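You operate a simulated robot arm through the tools that you are given. There is no shell and no other tool. Be economical: measure what you need, move in short steps, check, and stop when the job is done.

You are at the controls of a simulated robot arm. One attempt, no reset.

JOB
Put two scoops of chilli in the green bowl; close the tin again.
Fine: lid on the crate end of the wooden board meanwhile; use the small ladle; it goes back in its pot.
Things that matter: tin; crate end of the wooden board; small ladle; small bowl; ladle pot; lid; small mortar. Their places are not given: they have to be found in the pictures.

It is judged by the outcome, as a careful person would: the job done as asked, and still so three seconds after it is handed in. It fails if anything else is knocked over, pushed out of place, dropped, spilled or broken. A push-on lid holds only when it is set on centred and level and pressed home; a screw cap is set on level and turned clockwise until tight.

ROBOT AND FRAMES
A 6-joint arm with a two-finger parallel gripper, fixed in place. Base frame: the origin is at the foot of the arm, x ahead of it, y to its left, z up; the work surface is at about z = 0.78. Readings come in m, rad, newtons and seconds.
With the tool pointing down near the work surface it reaches from about 0.26 to 0.68 m from the base axis. Its first joint turns from -1.152 to 1.152 rad. Payload 2.9 kg.
Tool frame: the origin (TCP) lies between the finger pads and is the grasp point; the fingertips stand 0.03 m ahead of it; z points along the fingers, y is the line along which they close. Largest opening 0.11 m; finger width 0.02, thickness 0.01; the body of the gripper, 0.048 by 0.112 m, starts 0.055 m behind the TCP.
Orientation is that of the tool frame in the base frame, as [roll, pitch, yaw] about the fixed x, y, z axes, in that order (R = Rz(yaw) Ry(pitch) Rx(roll)). With the fingers straight down and closing along the base's y, the tool's x points along the base's -x, its y along +y and its z along -z.

CONTROLS
- The arm moves only by the tool step_arm. Its argument "plan" is text: rows parted by semicolons, each of 7 numbers parted by spaces: the shift along the base's x, y, z in m, then the turn, a rotation vector about the base's x, y, z in rad, then the gripper command, from -1 (fully open) to 1 (shut), values between in proportion. In form: dx dy dz ax ay az jaw; .... A call has 1 to 10 rows; each row is the pose to reach, as a shift and turn from the pose commanded when the call began. Each row takes 0.2 s and may step no farther than 0.05 m and 0.15 rad from the row before; otherwise, or with a gripper value out of range, the whole call is refused. A pose out of reach is approached as far as the arm can. The call stops where the force on the tool passes 40 N (or 10 N more than at its start, if that is more) or the arm is blocked; 0.2 s more then pass. The fingers move at their own pace (about 0.108 m/s each) and stop on an object; they squeeze with about 44 N. The grip force told is the motor's: it shows also when the fingers shut on nothing. Time passes only in rows, and 0.2 s behind the last, so rows that repeat a pose let the fingers close. It gives the time, the measured TCP pose, the force on the tool (base axes), the opening and the grip force at its end, in the units of the frame above (readings bear some noise), and new pictures: "views" is both (left out), scene, wrist or none.
- Cameras (640 x 400 px; columns grow to the right, rows downward): "scene" is fixed at [0.0646, 0.4217, 1.3926]; the picture's right is [-0.87, -0.49, 0.00], its down [-0.24, 0.43, -0.87] and it looks along [0.43, -0.76, -0.49] (base axes); focal length 309 px, centre (320, 200). "wrist" rides on the gripper at [-0.036, 0, -0.057] in the tool frame; the picture's right is [0.00, -1.00, 0.00], its down [0.97, 0.00, -0.24] and it looks along [0.24, 0.00, 0.97] (tool axes); focal length 218 px, centre (320, 200).
- measure_at(camera, pixels): for up to 12 pixels [column, row] of the newest picture of that camera ("zoom" is the newest enlarged one), the place [x, y, z] in the base frame of the surface seen there, good to about 0.003 m. It takes no simulated time.
- enlarge(camera, box): a new picture of the part [left, top, right, bottom] of that camera's present view, enlarged. It takes no simulated time.
- close_job(): hands the job in; it is judged then, once.

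Go step by step. Measure first, check grasps and placings, and put right what went wrong. The budget is 80 turns and 120 pictures, counting those below and the enlarged ones. Unless the task says otherwise, let go and move clear before handing in, and close with one line.

The tools are called as name(argument=value, ...) on one line, values as JSON. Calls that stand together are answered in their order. step_arm: Moves the arm, as the interface text tells. Its arguments: {"type":"object","properties":{"plan":{"type":"string"},"views":{"type":"string","enum":["both","scene","wrist","none"]}},"required":["plan"]} The other tools are called the same way: measure_at (camera, pixels) gives the place of the surface under pixels of a picture; enlarge (camera, box) takes an enlarged picture of a part of a camera's view; close_job () hands the job in.

At the start:

```text
t: 0.0
eef_pos: [0.4224, -0.1713, 1.0942]
orientation: [3.141, 0.0, -3.14]
ft_force: [0.2, -1.2, -0.4]
grip_width: 0.1101
grasp_force: 0.0
```

scene: 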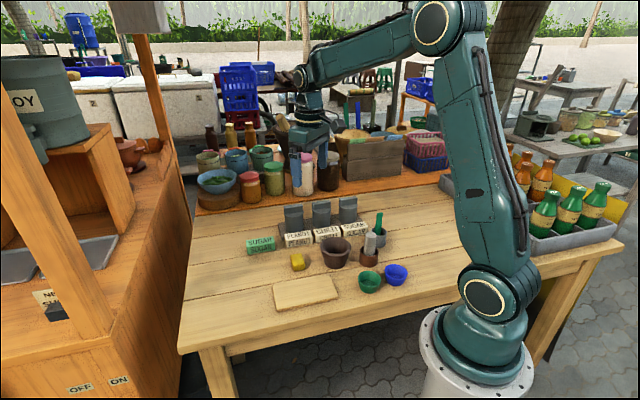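
wrist: 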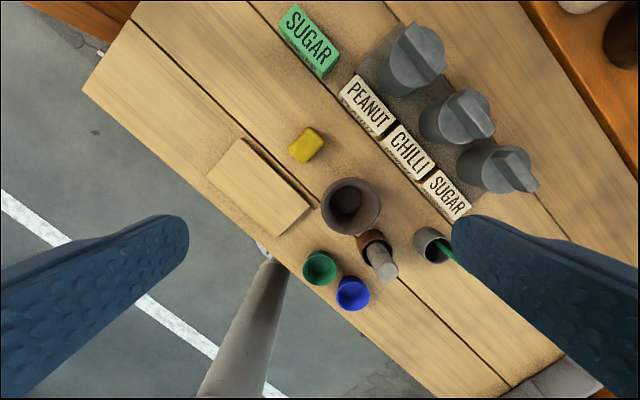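

The pictures show three grey tins behind labels (PEANUT, CHILLI, SUGAR), a board, green and blue bowls, a mortar and a pot with a green ladle. I'll enlarge both views.

enlarge(camera="scene", box=[230, 180, 430, 320])

enlarge(camera="wrist", box=[200, 0, 560, 320])

measure_at(camera="wrist", pixels=[[415, 55], [460, 115], [505, 165], [440, 245], [319, 267], [240, 150], [280, 225], [210, 175], [308, 205], [408, 150], [380, 260], [350, 205]])

```text
2.86 times, centred on (330, 250) of scene
```

zoom: 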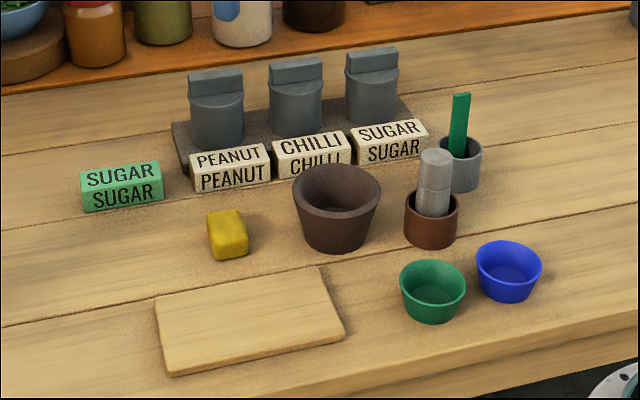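

```text
1.25 times, centred on (380, 160) of wrist
```

zoom: 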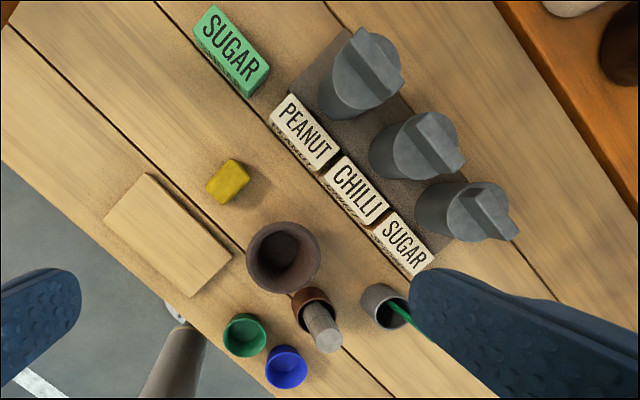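

```text
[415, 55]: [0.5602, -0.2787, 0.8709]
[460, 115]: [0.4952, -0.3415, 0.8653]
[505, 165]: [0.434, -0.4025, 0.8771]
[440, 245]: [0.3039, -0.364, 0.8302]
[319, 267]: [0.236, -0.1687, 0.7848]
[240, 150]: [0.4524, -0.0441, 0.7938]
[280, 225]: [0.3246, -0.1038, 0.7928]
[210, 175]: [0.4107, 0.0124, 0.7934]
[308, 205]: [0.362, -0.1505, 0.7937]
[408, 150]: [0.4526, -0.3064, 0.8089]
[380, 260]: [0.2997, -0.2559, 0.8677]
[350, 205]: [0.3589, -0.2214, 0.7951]
```

The middle tin stands behind the CHILLI label. I'll check which end of the board is the crate end, and take details of the tins and pot.

enlarge(camera="scene", box=[430, 120, 640, 260])

enlarge(camera="scene", box=[0, 150, 200, 330])

enlarge(camera="scene", box=[270, 190, 400, 275])

measure_at(camera="zoom", pixels=[[249, 39], [290, 55], [221, 62], [246, 95], [260, 70], [280, 75], [535, 110], [530, 180], [560, 180], [505, 185], [545, 215], [255, 180]])

measure_at(camera="scene", pixels=[[285, 290], [325, 287], [480, 210], [570, 240], [370, 160], [425, 150], [240, 100]])

```text
2.86 times, centred on (535, 190) of scene
```

zoom: 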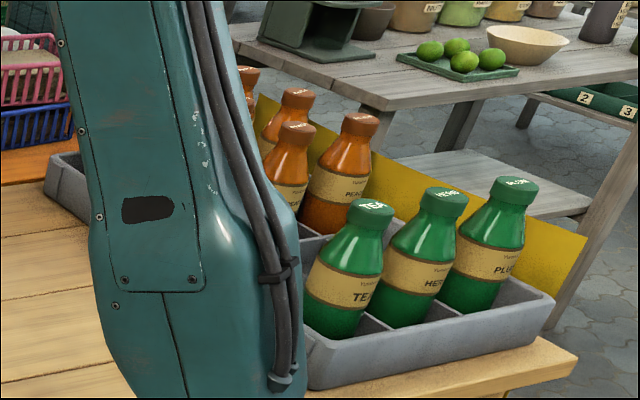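

```text
2.22 times, centred on (100, 240) of scene
```

zoom: 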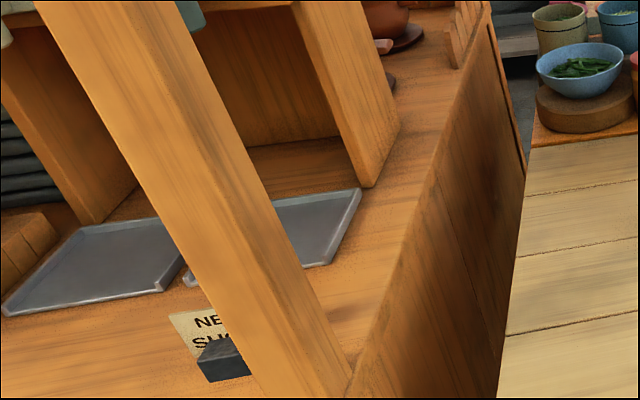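

```text
4.71 times, centred on (335, 232) of scene
```

zoom: 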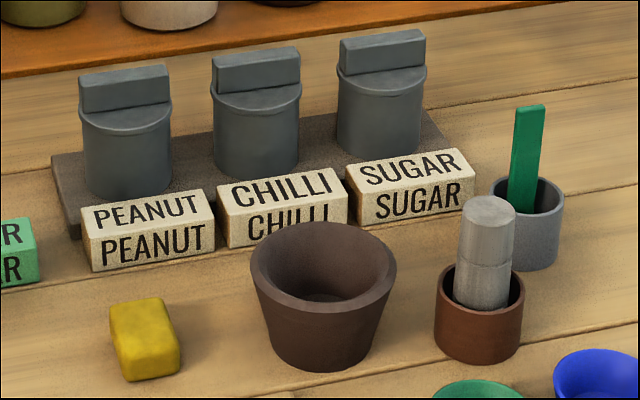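

```text
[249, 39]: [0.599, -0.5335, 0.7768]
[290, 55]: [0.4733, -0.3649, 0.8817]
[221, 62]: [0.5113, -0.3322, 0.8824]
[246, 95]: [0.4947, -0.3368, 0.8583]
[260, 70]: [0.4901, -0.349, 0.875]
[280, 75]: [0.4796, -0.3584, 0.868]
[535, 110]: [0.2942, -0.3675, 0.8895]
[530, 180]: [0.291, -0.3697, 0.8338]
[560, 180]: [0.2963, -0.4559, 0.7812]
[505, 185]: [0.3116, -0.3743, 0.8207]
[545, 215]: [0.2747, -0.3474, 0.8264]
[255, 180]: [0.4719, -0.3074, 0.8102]
```

```text
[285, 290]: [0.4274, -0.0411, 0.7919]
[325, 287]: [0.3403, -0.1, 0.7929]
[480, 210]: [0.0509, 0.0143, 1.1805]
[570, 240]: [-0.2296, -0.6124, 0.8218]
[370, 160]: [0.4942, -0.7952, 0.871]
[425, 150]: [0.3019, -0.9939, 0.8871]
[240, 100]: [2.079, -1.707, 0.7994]
```

The bottle crate is at about (-0.23, -0.61), so the crate end of the board is the one near (0.34, -0.13). The middle tin's lid has a bar running at about 41°; I'll turn the gripper to it and look from above.

step_arm(plan="0.012 -0.032 -0.014 0 0 0.142 -1; 0.024 -0.064 -0.028 0 0 0.284 -1; 0.036 -0.096 -0.042 0 0 0.426 -1; 0.048 -0.128 -0.056 0 0 0.568 -1; 0.06 -0.165 -0.07 0 0 0.71 -1; 0.06 -0.165 -0.07 0 0 0.71 -1", views="both")

```text
t: 1.4
eef_pos: [0.4831, -0.3374, 1.0255]
orientation: [-3.141, 0.001, -2.43]
ft_force: [0.8, 1.0, 0.0]
grip_width: 0.1099
grasp_force: 0.1
```

scene: 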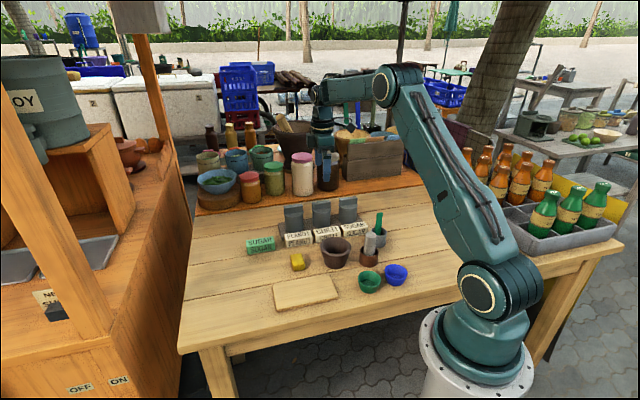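
wrist: 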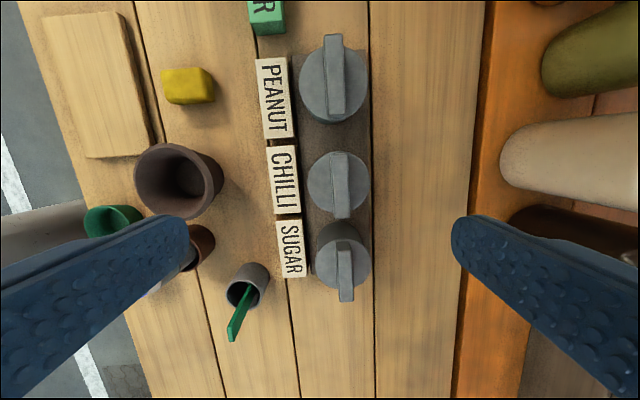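

The gripper is now aligned with the lid bars (middle bar around (342,185)). I'll enlarge and measure the bar and the pot.

enlarge(camera="wrist", box=[210, 130, 390, 350])

measure_at(camera="wrist", pixels=[[336, 158], [349, 158], [335, 212], [349, 213], [342, 185], [312, 183], [326, 170], [360, 170], [364, 183], [235, 335], [243, 295], [249, 265]])

```text
1.82 times, centred on (300, 240) of wrist
```

zoom: 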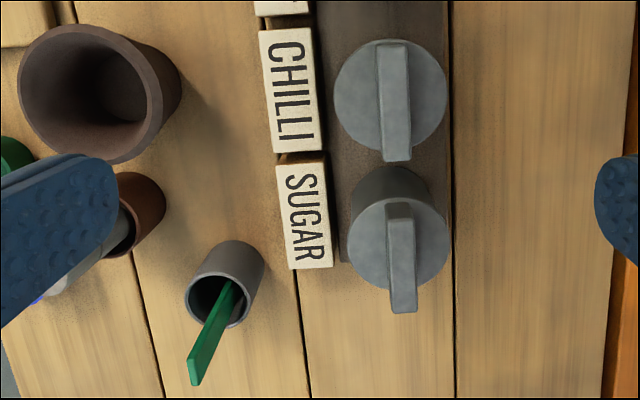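

```text
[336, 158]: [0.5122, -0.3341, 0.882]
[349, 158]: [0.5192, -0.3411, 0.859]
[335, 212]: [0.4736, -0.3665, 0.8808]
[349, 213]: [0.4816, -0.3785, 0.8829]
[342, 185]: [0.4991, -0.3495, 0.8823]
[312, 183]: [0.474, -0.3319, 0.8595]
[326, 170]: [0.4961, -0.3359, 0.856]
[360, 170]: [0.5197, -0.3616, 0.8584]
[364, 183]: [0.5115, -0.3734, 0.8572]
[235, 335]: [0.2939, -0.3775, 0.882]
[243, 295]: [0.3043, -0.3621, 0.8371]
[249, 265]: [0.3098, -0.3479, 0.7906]
```

The bar's centre is about (0.495, -0.352), top at 0.882, lid disc at 0.858. I'll descend over the bar and close.

step_arm(plan="0.0125 -0.0155 -0.04 0 0 0 -0.2; 0.0125 -0.0155 -0.08 0 0 0 -0.2; 0.0125 -0.0155 -0.115 0 0 0 -0.2; 0.0125 -0.0155 -0.131 0 0 0 -0.2; 0.0125 -0.0155 -0.131 0 0 0 -0.2", views="both")

```text
t: 2.6
eef_pos: [0.4953, -0.3498, 0.8937]
orientation: [3.141, 0.001, -2.43]
ft_force: [-0.4, 0.0, -0.6]
grip_width: 0.0661
grasp_force: 0.0
```

scene: 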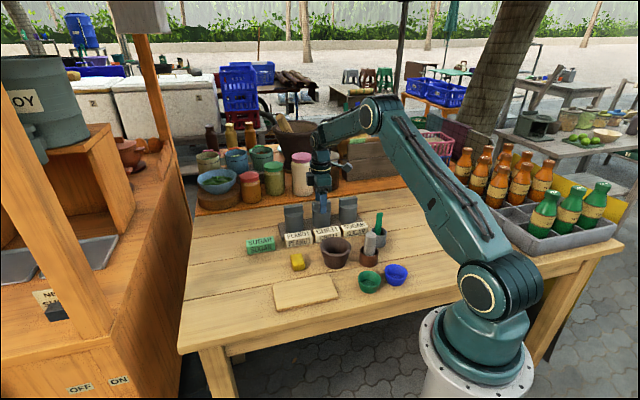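
wrist: 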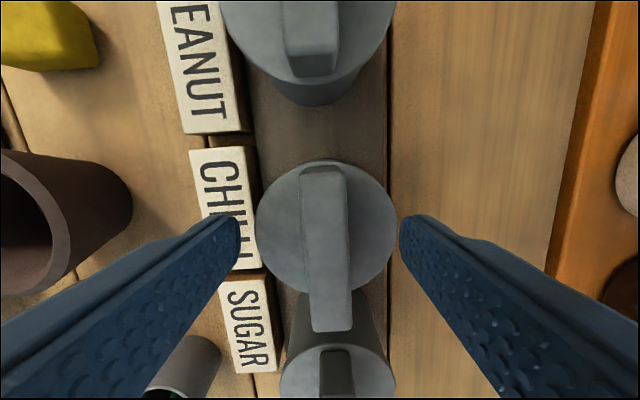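

The bar lies about 2 mm right of the jaw centre (column 327 vs 320). A small correction, then close.

step_arm(plan="0.003 0 0 0 0 0 -0.2; 0.003 0 0 0 0 0 0.3; 0.003 0 0 0 0 0 0.7; 0.003 0 0 0 0 0 1; 0.003 0 0 0 0 0 1; 0.003 0 0 0 0 0 1", views="wrist")

```text
t: 4.0
eef_pos: [0.4979, -0.35, 0.8932]
orientation: [3.14, -0.001, -2.431]
ft_force: [1.1, -0.6, 2.1]
grip_width: 0.0145
grasp_force: 44.1
```

wrist: 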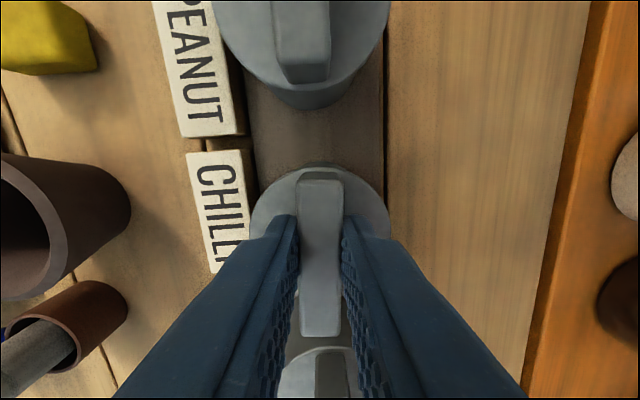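

The bar is held (opening 0.0145, 44 N). I'll pull up gently to see whether the lid comes off.

step_arm(plan="0 0 0.005 0 0 0 1; 0 0 0.01 0 0 0 1; 0 0 0.02 0 0 0 1; 0 0 0.03 0 0 0 1", views="both")

```text
t: 5.0
eef_pos: [0.499, -0.3498, 0.9247]
orientation: [3.141, 0.001, -2.432]
ft_force: [-0.4, -0.4, -1.0]
grip_width: 0.0147
grasp_force: 43.9
```

scene: 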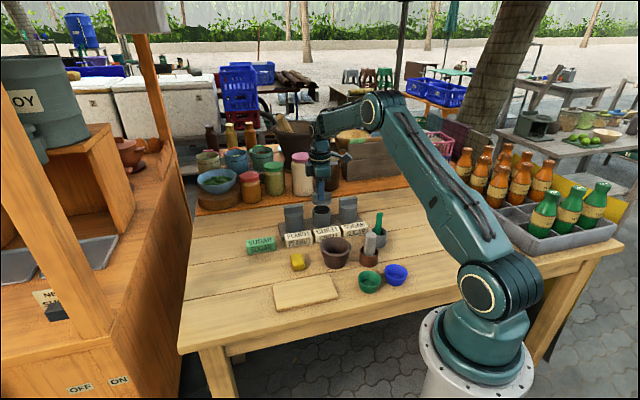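
wrist: 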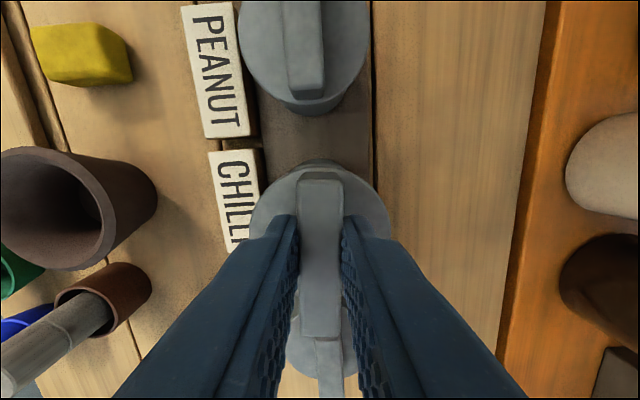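

The readings show no load; I'll check in the scene whether only the lid came up.

enlarge(camera="scene", box=[270, 160, 400, 275])

measure_at(camera="scene", pixels=[[280, 277], [333, 275], [340, 298], [278, 311], [322, 207], [329, 208], [315, 208]])

```text
3.48 times, centred on (335, 218) of scene
```

zoom: 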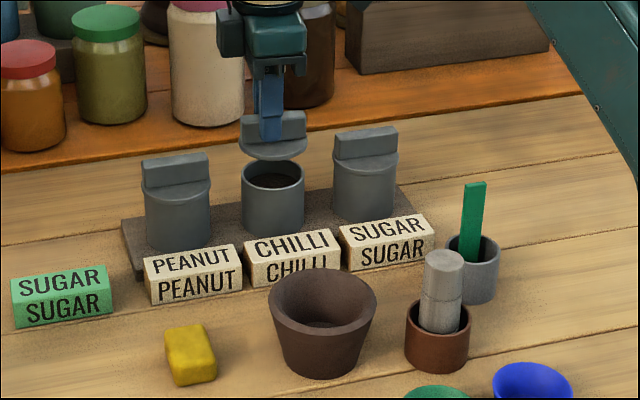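

```text
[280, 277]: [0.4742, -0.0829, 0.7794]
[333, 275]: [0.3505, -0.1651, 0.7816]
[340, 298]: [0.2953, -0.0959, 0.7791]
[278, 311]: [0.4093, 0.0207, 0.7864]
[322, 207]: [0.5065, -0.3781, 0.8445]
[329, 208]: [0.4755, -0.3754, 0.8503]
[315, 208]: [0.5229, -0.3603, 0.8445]
```

The lid came off cleanly and the tin stayed put. I'll carry the lid over the crate end of the board, around (0.358, -0.096).

step_arm(plan="0 0 0.045 0 0 0 1; -0.02 0.037 0.06 0 0 0 1; -0.043 0.08 0.06 0 0 0 1; -0.066 0.122 0.06 0 0 0 1; -0.089 0.164 0.06 0 0 0 1; -0.112 0.206 0.06 0 0 0 1; -0.14 0.247 0.06 0 0 0 1; -0.14 0.256 0.03 0 0 0 1; -0.14 0.256 0 0 0 0 1; -0.14 0.256 -0.02 0 0 0 1", views="both")

```text
t: 7.2
eef_pos: [0.3597, -0.0952, 0.9013]
orientation: [-3.141, 0.0, -2.43]
ft_force: [0.0, 1.0, -1.0]
grip_width: 0.0146
grasp_force: 43.8
```

scene: 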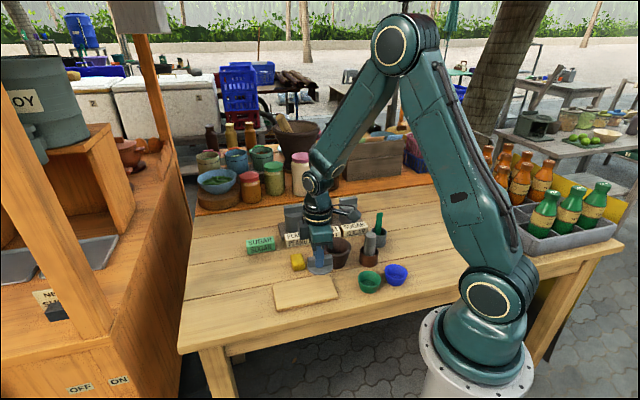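
wrist: 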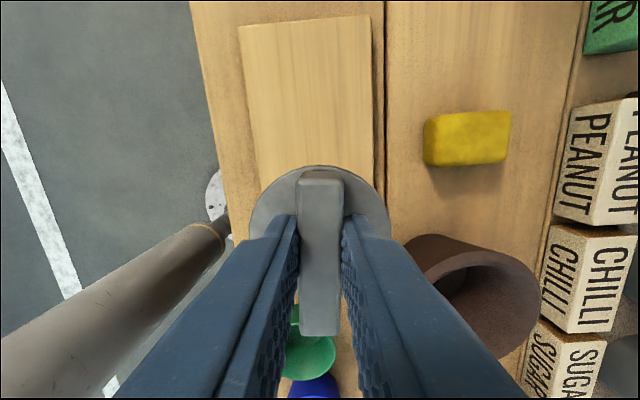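

The lid hangs over the board; I'll verify the board edges relative to it before lowering.

measure_at(camera="wrist", pixels=[[243, 32], [366, 20], [260, 165], [373, 160], [232, 165], [380, 160]])

enlarge(camera="scene", box=[260, 230, 420, 330])

measure_at(camera="zoom", pixels=[[310, 222], [300, 262], [60, 245], [70, 310], [240, 280], [190, 235]])

```text
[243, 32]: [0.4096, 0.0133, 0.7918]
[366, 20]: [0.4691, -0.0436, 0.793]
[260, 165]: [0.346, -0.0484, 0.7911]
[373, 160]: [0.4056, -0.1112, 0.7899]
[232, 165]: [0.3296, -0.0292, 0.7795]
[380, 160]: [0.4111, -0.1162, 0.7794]
```

```text
4.00 times, centred on (340, 280) of scene
```

zoom: 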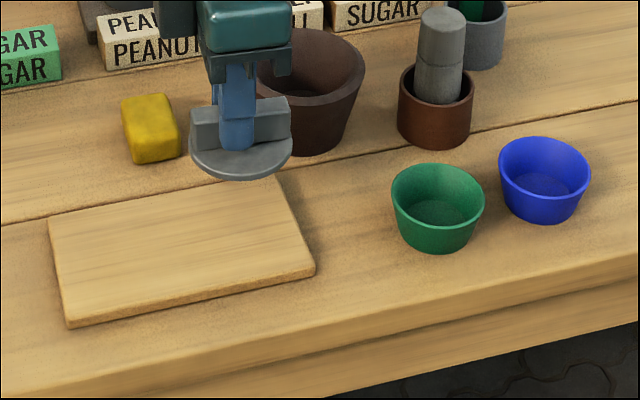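

```text
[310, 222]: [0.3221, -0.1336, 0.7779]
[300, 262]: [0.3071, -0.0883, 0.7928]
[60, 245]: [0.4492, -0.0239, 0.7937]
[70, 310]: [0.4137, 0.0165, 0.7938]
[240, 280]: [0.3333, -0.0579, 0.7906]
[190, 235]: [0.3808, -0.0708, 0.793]
```

The lid is centred on the board's crate end. Lowering towards contact (expected TCP z ≈ 0.834).

step_arm(plan="0 0 -0.04 0 0 0 1; 0 0 -0.055 0 0 0 1; 0 0 -0.06 0 0 0 1; 0 0 -0.063 0 0 0 1; 0 0 -0.066 0 0 0 1", views="scene")

enlarge(camera="scene", box=[260, 230, 420, 330])

```text
t: 8.4
eef_pos: [0.3587, -0.0948, 0.8377]
orientation: [-3.141, 0.002, -2.431]
ft_force: [-3.7, 4.9, 28.3]
grip_width: 0.0146
grasp_force: 44.4
```

scene: 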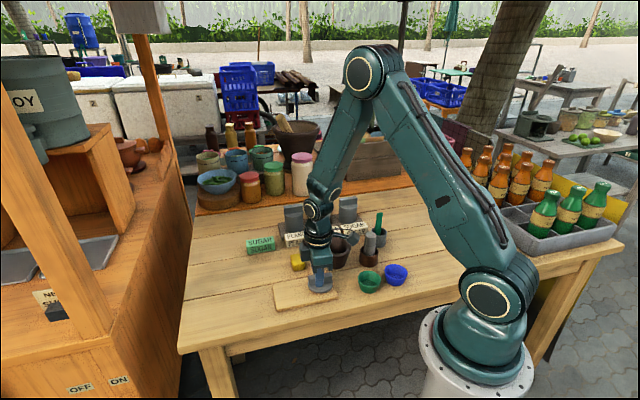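

```text
4.00 times, centred on (340, 280) of scene
```

zoom: 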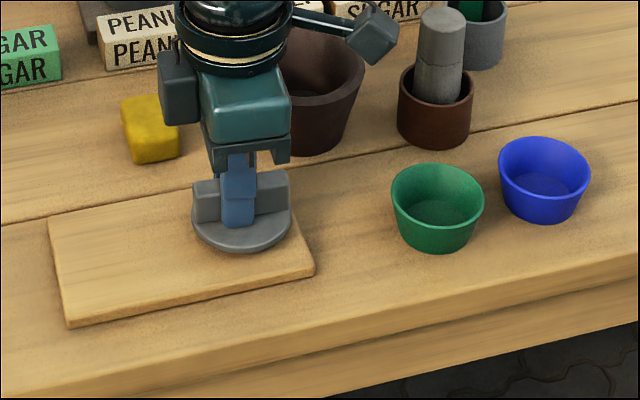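

The lid rests on the board (28 N contact). Ease off, open and rise.

step_arm(plan="0 0 0.002 0 0 0 1; 0 0 0.002 0 0 0 0.3; 0 0 0.002 0 0 0 0.2; 0 0 0.002 0 0 0 0.2; 0 0 0.04 0 0 0 0.2; 0 0 0.09 0 0 0 0.2; 0 0 0.14 0 0 0 0.2", views="both")

enlarge(camera="scene", box=[270, 180, 430, 330])

```text
t: 10.0
eef_pos: [0.3611, -0.0935, 0.9779]
orientation: [3.141, 0.0, -2.43]
ft_force: [0.1, 0.9, 0.2]
grip_width: 0.0439
grasp_force: 0.1
```

scene: 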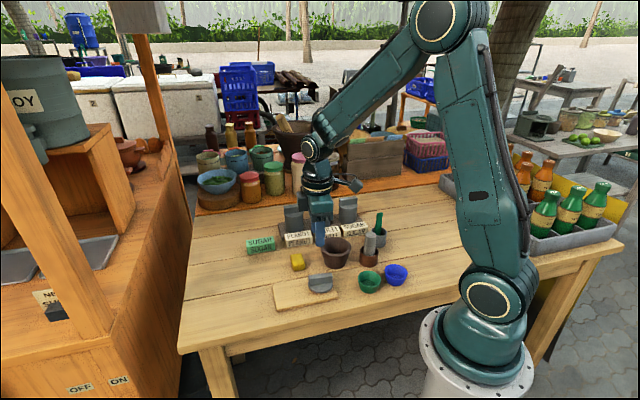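
wrist: 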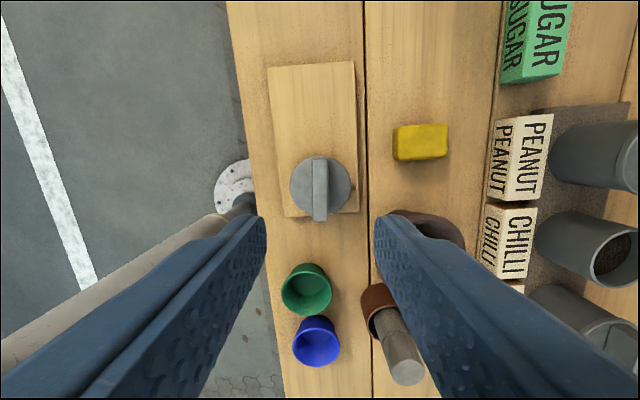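

```text
2.67 times, centred on (350, 255) of scene
```

zoom: 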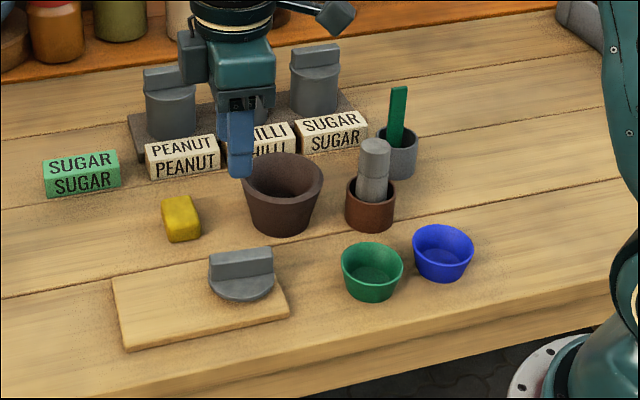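

The lid rests on the crate end. Measure the bowl and tin rim from this view, then move above the ladle pot.

measure_at(camera="wrist", pixels=[[285, 292], [329, 288], [306, 266], [306, 311], [308, 292], [600, 255], [592, 255], [633, 240], [390, 360], [319, 158], [319, 212]])

step_arm(plan="0 -0.03 0.04 0 0 0 0.2; 0 -0.075 0.06 0 0 0 0.2; -0.005 -0.12 0.07 0 0 0 0.2; -0.01 -0.165 0.07 0 0 0 0.2; -0.015 -0.21 0.07 0 0 0 0.2; -0.02 -0.25 0.07 0 0 0 0; -0.02 -0.25 0.07 0 0 0 -1", views="both")

```text
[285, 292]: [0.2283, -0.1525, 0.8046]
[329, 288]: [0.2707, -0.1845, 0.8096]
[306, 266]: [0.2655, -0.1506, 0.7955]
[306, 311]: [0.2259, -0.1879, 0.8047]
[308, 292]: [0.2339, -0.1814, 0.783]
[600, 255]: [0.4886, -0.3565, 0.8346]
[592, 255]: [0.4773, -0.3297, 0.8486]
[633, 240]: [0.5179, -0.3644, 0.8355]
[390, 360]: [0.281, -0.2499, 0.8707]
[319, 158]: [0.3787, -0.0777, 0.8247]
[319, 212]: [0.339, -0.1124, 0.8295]
```

```text
t: 11.6
eef_pos: [0.3378, -0.3447, 1.0467]
orientation: [3.141, -0.001, -2.433]
ft_force: [0.4, -0.3, 0.0]
grip_width: 0.11
grasp_force: 0.0
```

scene: 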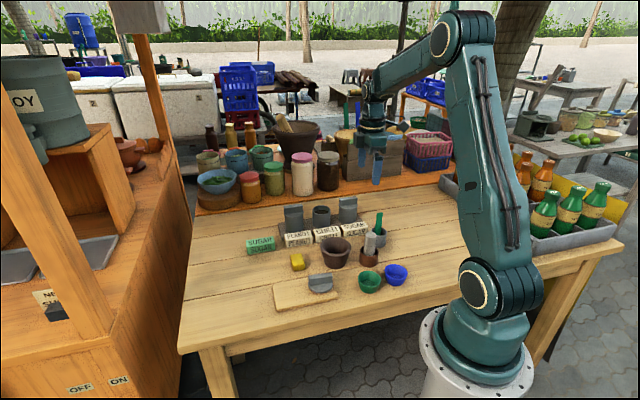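
wrist: 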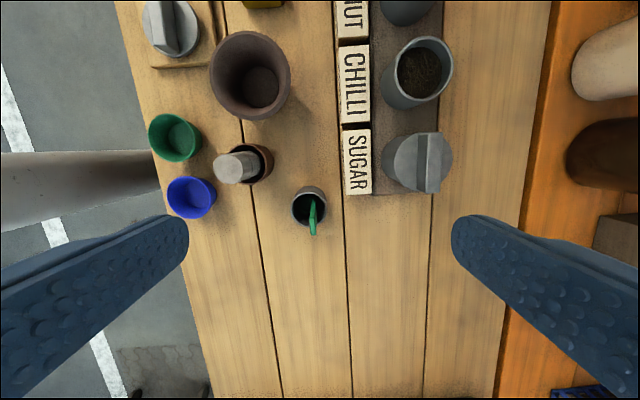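

The chilli powder shows at (420,75) and the ladle handle at (313,215). Enlarge both and measure.

enlarge(camera="wrist", box=[270, 160, 360, 250])

measure_at(camera="wrist", pixels=[[313, 228], [313, 215], [312, 205], [309, 190], [325, 205], [293, 210], [303, 218], [418, 65], [420, 90], [405, 72], [438, 70], [386, 72]])

enlarge(camera="scene", box=[340, 200, 400, 255])

measure_at(camera="zoom", pixels=[[422, 125], [408, 145], [435, 145], [400, 240], [430, 240], [380, 270], [470, 260], [425, 290], [425, 355], [415, 190]])

```text
4.44 times, centred on (315, 205) of wrist
```

zoom: 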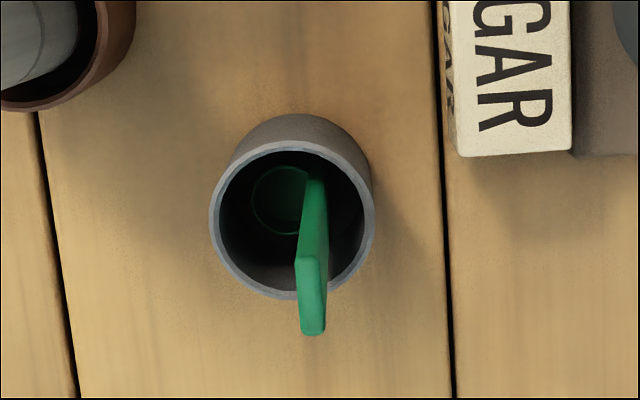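

```text
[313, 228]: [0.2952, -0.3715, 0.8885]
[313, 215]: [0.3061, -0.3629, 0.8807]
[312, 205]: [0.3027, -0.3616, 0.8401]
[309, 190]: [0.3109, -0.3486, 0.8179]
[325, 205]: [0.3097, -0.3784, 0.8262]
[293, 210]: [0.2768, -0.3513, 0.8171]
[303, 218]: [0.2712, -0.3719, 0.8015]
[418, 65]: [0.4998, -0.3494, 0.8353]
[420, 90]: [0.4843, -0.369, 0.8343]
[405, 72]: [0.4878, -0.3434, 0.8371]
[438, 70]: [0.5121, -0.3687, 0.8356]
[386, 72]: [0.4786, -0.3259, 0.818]
```

```text
7.27 times, centred on (370, 228) of scene
```

zoom: 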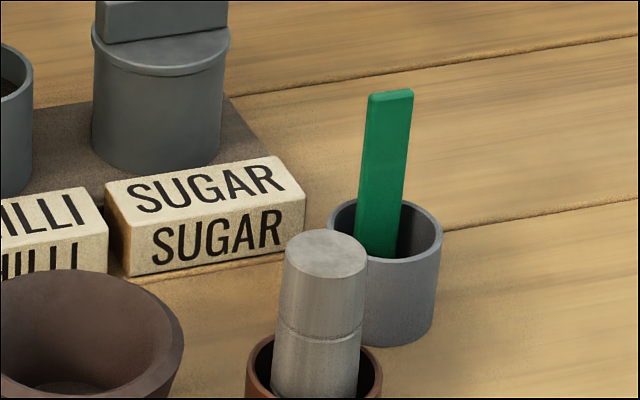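

```text
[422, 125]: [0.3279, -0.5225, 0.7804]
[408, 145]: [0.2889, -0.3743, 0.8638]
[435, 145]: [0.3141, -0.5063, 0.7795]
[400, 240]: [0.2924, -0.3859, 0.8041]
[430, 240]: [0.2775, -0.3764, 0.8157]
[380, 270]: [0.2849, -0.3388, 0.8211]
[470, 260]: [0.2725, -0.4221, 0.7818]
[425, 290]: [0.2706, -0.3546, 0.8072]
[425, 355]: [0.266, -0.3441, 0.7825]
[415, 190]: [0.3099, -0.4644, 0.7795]
```

The ladle stands vertical, its flat faces along the gripper's closing line, handle top at about (0.297, -0.370, 0.889), cup on the tool's +y side. I'll position over it and lower partway.

step_arm(plan="-0.02 -0.012 -0.03 0 0 0 -0.2; -0.041 -0.0245 -0.06 0 0 0 -0.2; -0.041 -0.0245 -0.095 0 0 0 -0.2; -0.041 -0.0245 -0.115 0 0 0 -0.2; -0.041 -0.0245 -0.115 0 0 0 -0.2", views="wrist")

measure_at(camera="wrist", pixels=[[310, 260], [315, 270], [320, 280], [325, 270], [320, 260]])

```text
t: 12.8
eef_pos: [0.298, -0.3697, 0.931]
orientation: [3.141, 0.0, -2.432]
ft_force: [-0.3, -0.1, -0.4]
grip_width: 0.0659
grasp_force: 0.2
```

wrist: 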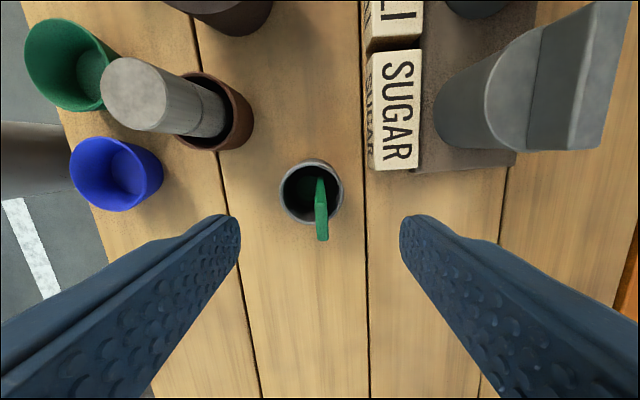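

```text
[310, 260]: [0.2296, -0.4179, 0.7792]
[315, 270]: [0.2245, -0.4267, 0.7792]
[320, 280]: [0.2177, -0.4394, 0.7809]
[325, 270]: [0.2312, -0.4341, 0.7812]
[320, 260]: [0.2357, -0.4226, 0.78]
```

The handle is near the jaw centre (column ~320). Enlarge to confirm before descending.

enlarge(camera="wrist", box=[270, 150, 370, 250])

measure_at(camera="wrist", pixels=[[322, 238], [322, 230], [321, 220], [319, 205], [321, 190]])

```text
4.00 times, centred on (320, 200) of wrist
```

zoom: 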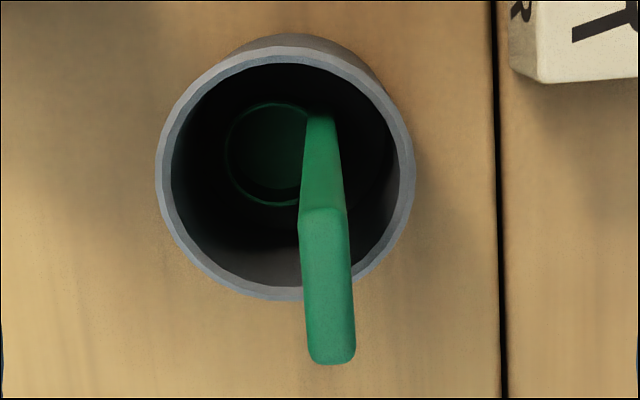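

```text
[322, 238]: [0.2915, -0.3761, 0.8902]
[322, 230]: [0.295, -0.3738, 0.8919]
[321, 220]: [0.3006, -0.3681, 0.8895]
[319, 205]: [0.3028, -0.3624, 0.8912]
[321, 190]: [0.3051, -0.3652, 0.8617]
```

Good alignment; handle axis needs about +0.065 rad. Descend to z≈0.880 and grip.

step_arm(plan="-0.001 -0.001 -0.025 0 0 0.065 -0.2; -0.001 -0.001 -0.051 0 0 0.065 -0.2; -0.001 -0.001 -0.051 0 0 0.065 0.4; -0.001 -0.001 -0.051 0 0 0.065 1; -0.001 -0.001 -0.051 0 0 0.065 1; -0.001 -0.001 -0.051 0 0 0.065 1", views="both")

```text
t: 14.2
eef_pos: [0.2971, -0.3702, 0.881]
orientation: [3.141, -0.001, -2.368]
ft_force: [-0.8, -0.1, 0.0]
grip_width: 0.0048
grasp_force: 43.8
```

scene: 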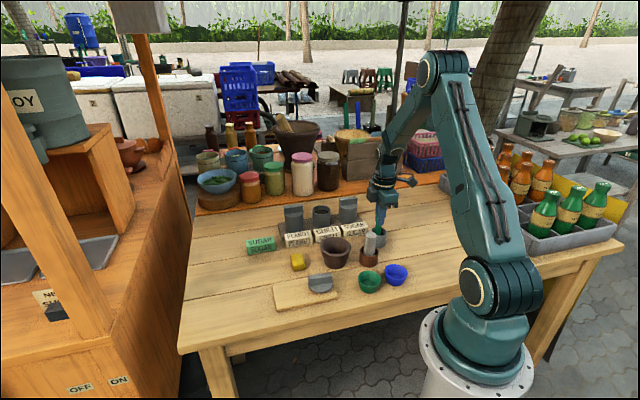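
wrist: 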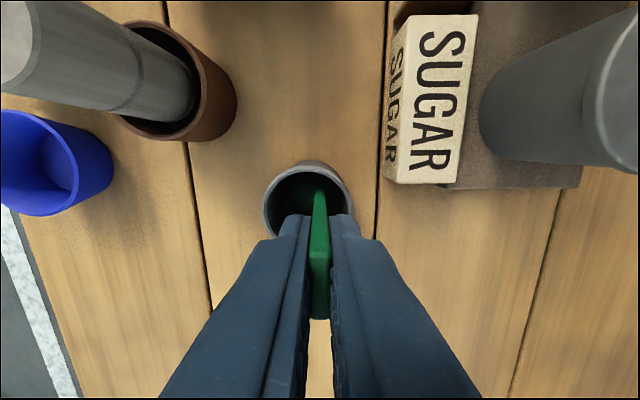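

Handle gripped (0.0048 opening). Lift straight up out of the pot.

step_arm(plan="0 0 0.02 0 0 0 1; 0 0 0.05 0 0 0 1; 0 0 0.09 0 0 0 1; 0 0 0.13 0 0 0 1; 0 0 0.13 0 0 0 1", views="both")

enlarge(camera="scene", box=[340, 150, 430, 240])

enlarge(camera="wrist", box=[250, 130, 390, 250])

```text
t: 15.4
eef_pos: [0.2973, -0.3707, 1.0116]
orientation: [-3.141, -0.002, -2.367]
ft_force: [0.3, -0.4, -0.3]
grip_width: 0.0047
grasp_force: 44.0
```

scene: 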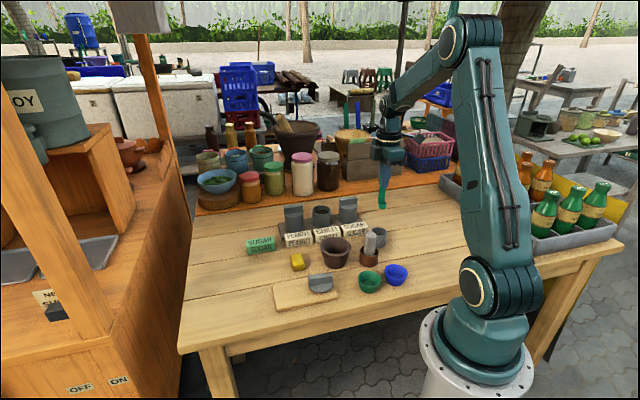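
wrist: 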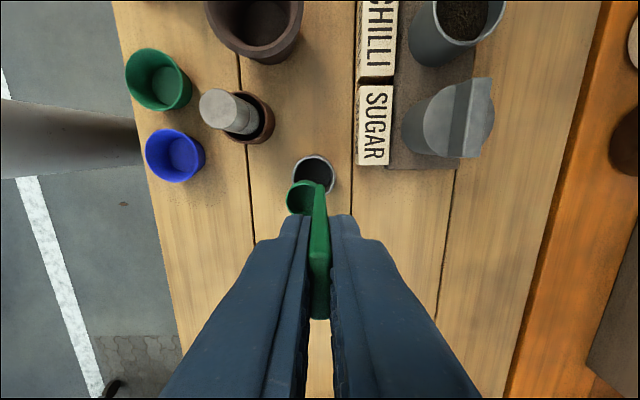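

```text
4.44 times, centred on (385, 195) of scene
```

zoom: 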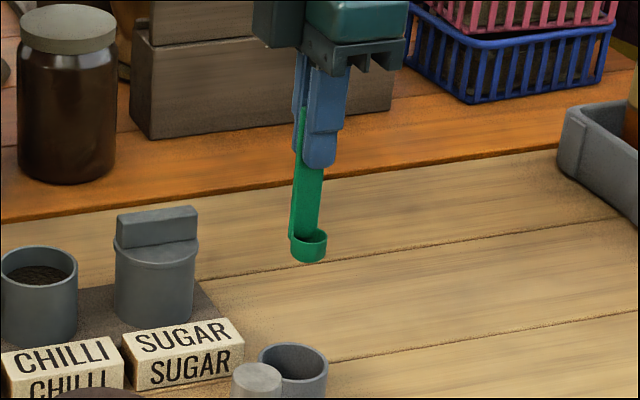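

```text
3.33 times, centred on (320, 190) of wrist
```

zoom: 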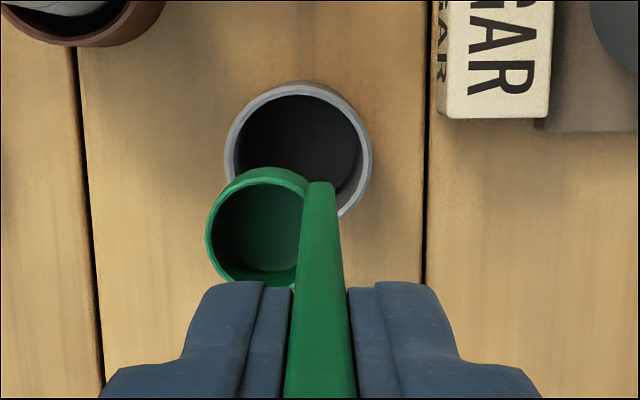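

Ladle is out, cup hangs on the +y tool side. Measure the cup.

measure_at(camera="wrist", pixels=[[287, 200], [303.5, 182], [297, 213], [300, 200], [306, 195], [322, 195], [450, 20], [470, 15]])

measure_at(camera="scene", pixels=[[382.5, 207.5], [380, 206], [384.5, 204], [382, 202], [382, 195]])

```text
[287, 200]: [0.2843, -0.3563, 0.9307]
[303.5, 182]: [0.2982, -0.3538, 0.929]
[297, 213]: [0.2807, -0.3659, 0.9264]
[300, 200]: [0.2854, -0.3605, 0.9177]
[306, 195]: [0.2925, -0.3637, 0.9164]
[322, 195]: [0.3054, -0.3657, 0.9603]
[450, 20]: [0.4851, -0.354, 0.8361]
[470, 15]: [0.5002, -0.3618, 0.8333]
```

```text
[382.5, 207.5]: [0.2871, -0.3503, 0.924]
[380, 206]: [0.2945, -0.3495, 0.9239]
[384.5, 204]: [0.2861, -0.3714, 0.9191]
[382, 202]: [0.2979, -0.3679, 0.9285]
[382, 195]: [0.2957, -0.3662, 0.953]
```

Cup rim is 0.082 below the TCP, bottom 0.097, centre 0.0125 to tool +y. Move so the cup is over the tin (~(0.496,-0.352)) and look.

step_arm(plan="0.045 0.002 0.01 0 0 0 1; 0.09 0.004 0.01 0 0 0 1; 0.135 0.006 0.01 0 0 0 1; 0.175 0.008 0 0 0 0 1; 0.2074 0.01 -0.02 0 0 0 1; 0.2074 0.01 -0.04 0 0 0 1; 0.2074 0.01 -0.04 0 0 0 1", views="both")

enlarge(camera="wrist", box=[240, 130, 400, 250])

enlarge(camera="scene", box=[280, 170, 370, 260])

```text
t: 17.0
eef_pos: [0.505, -0.3618, 0.9718]
orientation: [3.141, 0.0, -2.366]
ft_force: [0.6, 0.1, 0.4]
grip_width: 0.005
grasp_force: 43.5
```

scene: 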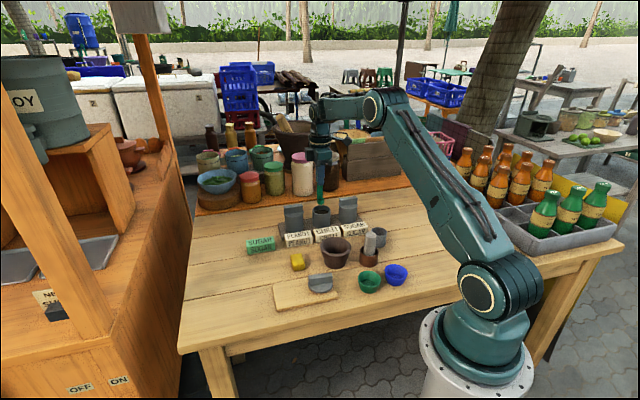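
wrist: 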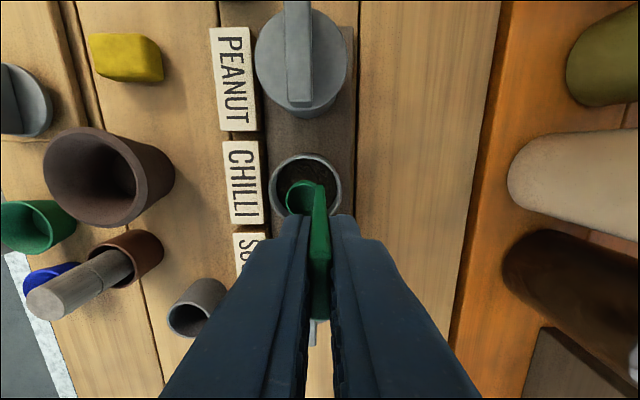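

```text
3.33 times, centred on (320, 190) of wrist
```

zoom: 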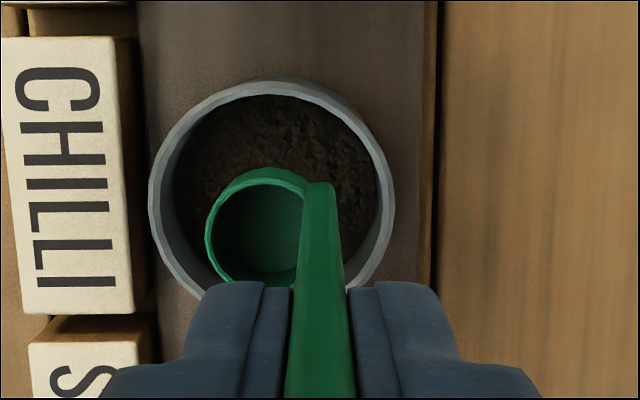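

```text
4.44 times, centred on (325, 215) of scene
```

zoom: 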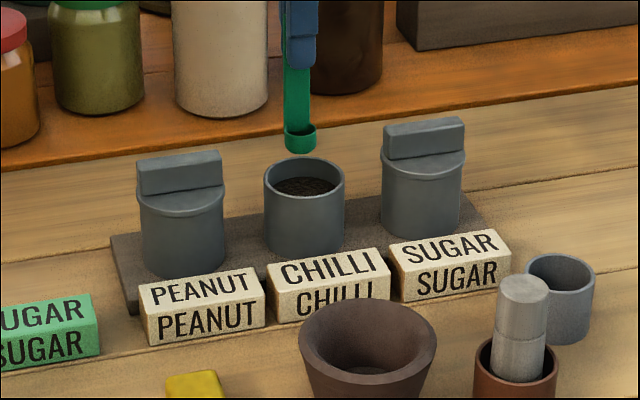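

The cup is centred over the tin within 3 mm. I'll dip to sink the rim ~2 cm under the powder surface (0.835), sway slightly, and lift level.

step_arm(plan="0.002 0.002 -0.03 0 0 0 1; 0.002 0.002 -0.05 0 0 0 1; 0.002 0.002 -0.062 0 0 0 1; 0.002 0.002 -0.072 0 0 0 1; 0.006 0.006 -0.074 0 0 0 1; -0.001 -0.001 -0.074 0 0 0 1; 0.002 0.002 -0.072 0 0 0 1; 0.002 0.002 -0.055 0 0 0 1; 0.002 0.002 -0.03 0 0 0 1; 0.002 0.002 0 0 0 0 1", views="both")

enlarge(camera="wrist", box=[240, 130, 400, 250])

enlarge(camera="scene", box=[280, 170, 370, 260])

```text
t: 19.2
eef_pos: [0.5066, -0.3595, 0.9694]
orientation: [3.139, -0.001, -2.366]
ft_force: [0.3, 0.4, -0.6]
grip_width: 0.0049
grasp_force: 43.6
```

scene: 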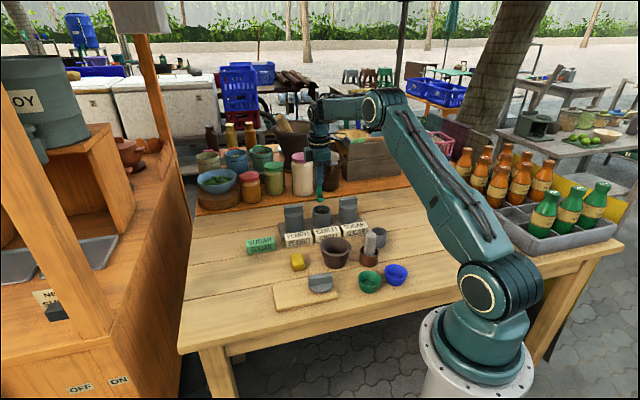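
wrist: 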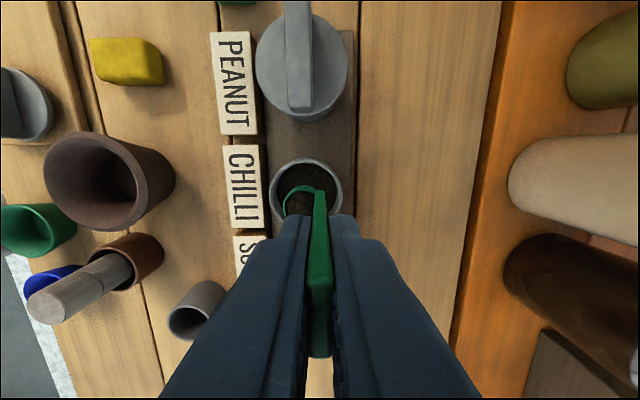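

```text
3.33 times, centred on (320, 190) of wrist
```

zoom: 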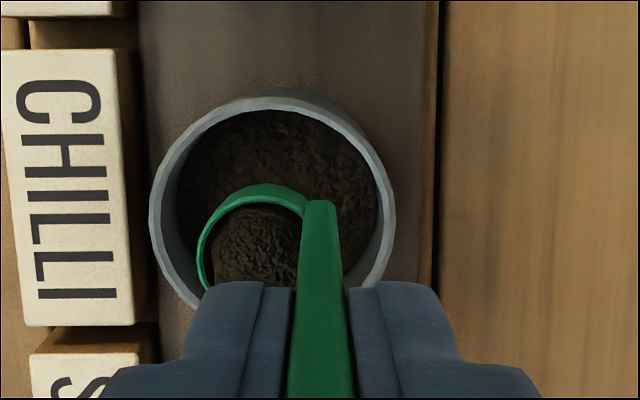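

```text
4.44 times, centred on (325, 215) of scene
```

zoom: 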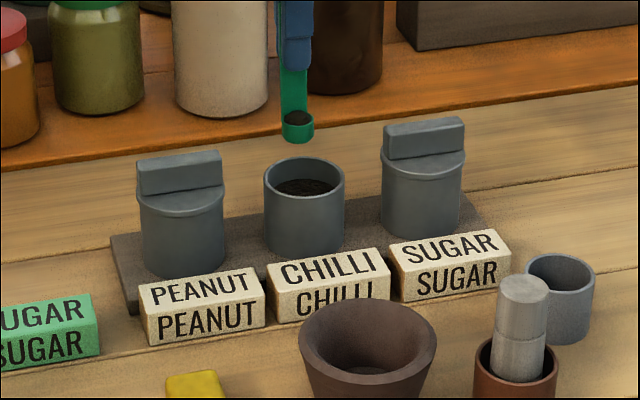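

The cup is full. The handle seems to have slid up in the grip slightly; measure the cup again.

measure_at(camera="wrist", pixels=[[285, 205], [303, 188], [300, 205], [320, 195], [322, 340], [308, 175], [330, 190], [290, 165]])

measure_at(camera="zoom", pixels=[[298, 133], [287, 130], [310, 130], [298, 118], [293, 90], [305, 187]])

```text
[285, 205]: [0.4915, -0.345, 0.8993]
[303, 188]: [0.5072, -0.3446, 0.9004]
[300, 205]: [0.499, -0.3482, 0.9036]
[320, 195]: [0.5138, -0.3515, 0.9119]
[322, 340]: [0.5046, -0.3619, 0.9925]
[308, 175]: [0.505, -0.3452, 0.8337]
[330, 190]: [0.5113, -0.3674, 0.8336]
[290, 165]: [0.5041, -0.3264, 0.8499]
```

```text
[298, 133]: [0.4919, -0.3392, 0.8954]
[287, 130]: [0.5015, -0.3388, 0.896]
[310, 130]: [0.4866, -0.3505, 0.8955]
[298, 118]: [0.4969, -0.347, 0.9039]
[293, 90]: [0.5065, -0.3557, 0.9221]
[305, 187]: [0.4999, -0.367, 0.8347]
```

The rim is now 0.0695 below the TCP (handle slid 12 mm; the tool touched bottom). Cup is full. I'll carry it level to above the green bowl (0.248, -0.169) while yawing +0.6 rad for a sideways pour.

step_arm(plan="0 0 0.03 0 0 0 1; -0.02 0.015 0.05 0 0 0.06 1; -0.055 0.04 0.05 0 0 0.14 1; -0.09 0.065 0.05 0 0 0.22 1; -0.125 0.09 0.05 0 0 0.3 1; -0.16 0.115 0.05 0 0 0.38 1; -0.195 0.14 0.05 0 0 0.46 1; -0.225 0.162 0.05 0 0 0.54 1; -0.2485 0.1785 0.04 0 0 0.6 1; -0.2485 0.1785 0.02 0 0 0.6 1", views="both")

enlarge(camera="scene", box=[300, 200, 430, 310])

```text
t: 21.4
eef_pos: [0.2585, -0.1811, 0.9892]
orientation: [3.141, 0.001, -1.765]
ft_force: [0.2, 0.7, -0.9]
grip_width: 0.005
grasp_force: 43.9
```

scene: 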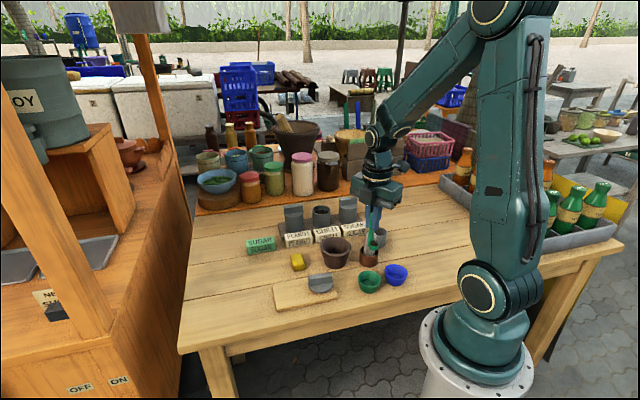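
wrist: 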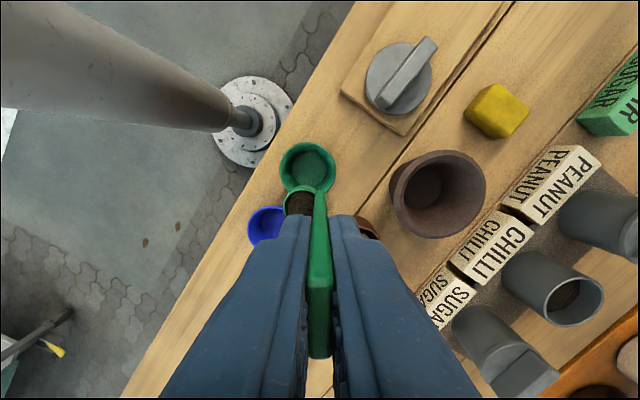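

```text
3.64 times, centred on (365, 255) of scene
```

zoom: 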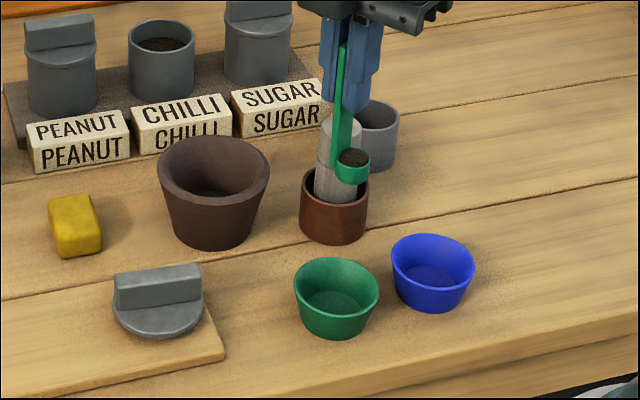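

The cup hangs beside the bowl with its pouring lip above bowl centre. I'll begin tilting about the tool's y axis, keeping the lip fixed over the bowl, first to 0.45 rad as a feasibility check.

step_arm(plan="0.0020 0.0103 -0.004 -0.147 0.029 0 1; 0.0041 0.0206 -0.0148 -0.294 0.058 0 1; 0.0060 0.0306 -0.0273 -0.441 0.087 0 1; 0.0060 0.0306 -0.0273 -0.441 0.087 0 1", views="both")

enlarge(camera="scene", box=[300, 200, 430, 310])

```text
t: 22.4
eef_pos: [0.2633, -0.1493, 0.962]
orientation: [-3.141, -0.452, -1.766]
ft_force: [-0.5, 0.2, -0.2]
grip_width: 0.0051
grasp_force: 43.9
```

scene: 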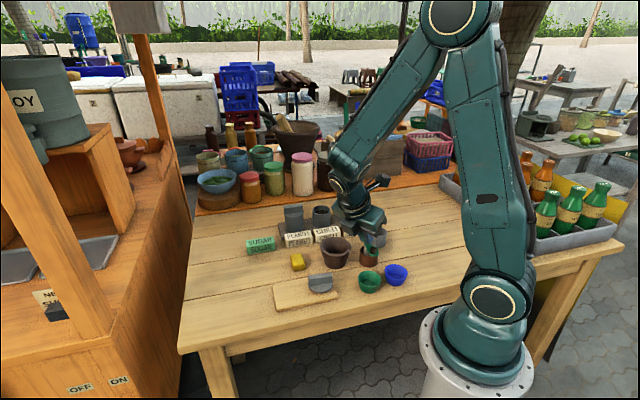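
wrist: 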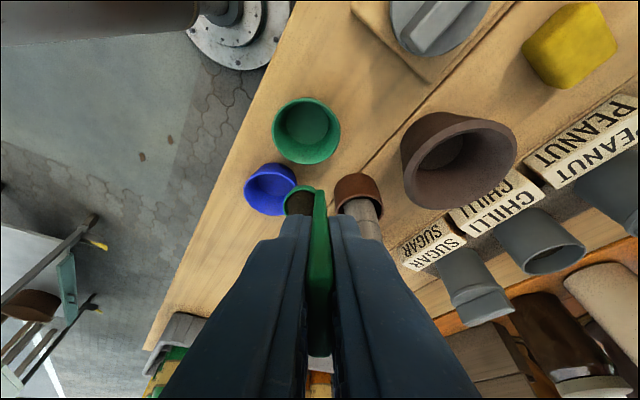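

```text
3.64 times, centred on (365, 255) of scene
```

zoom: 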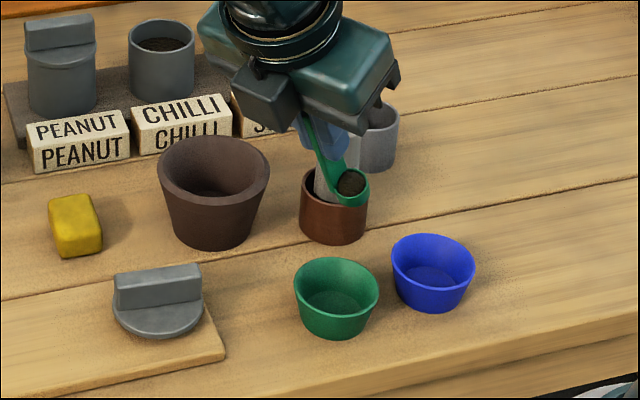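

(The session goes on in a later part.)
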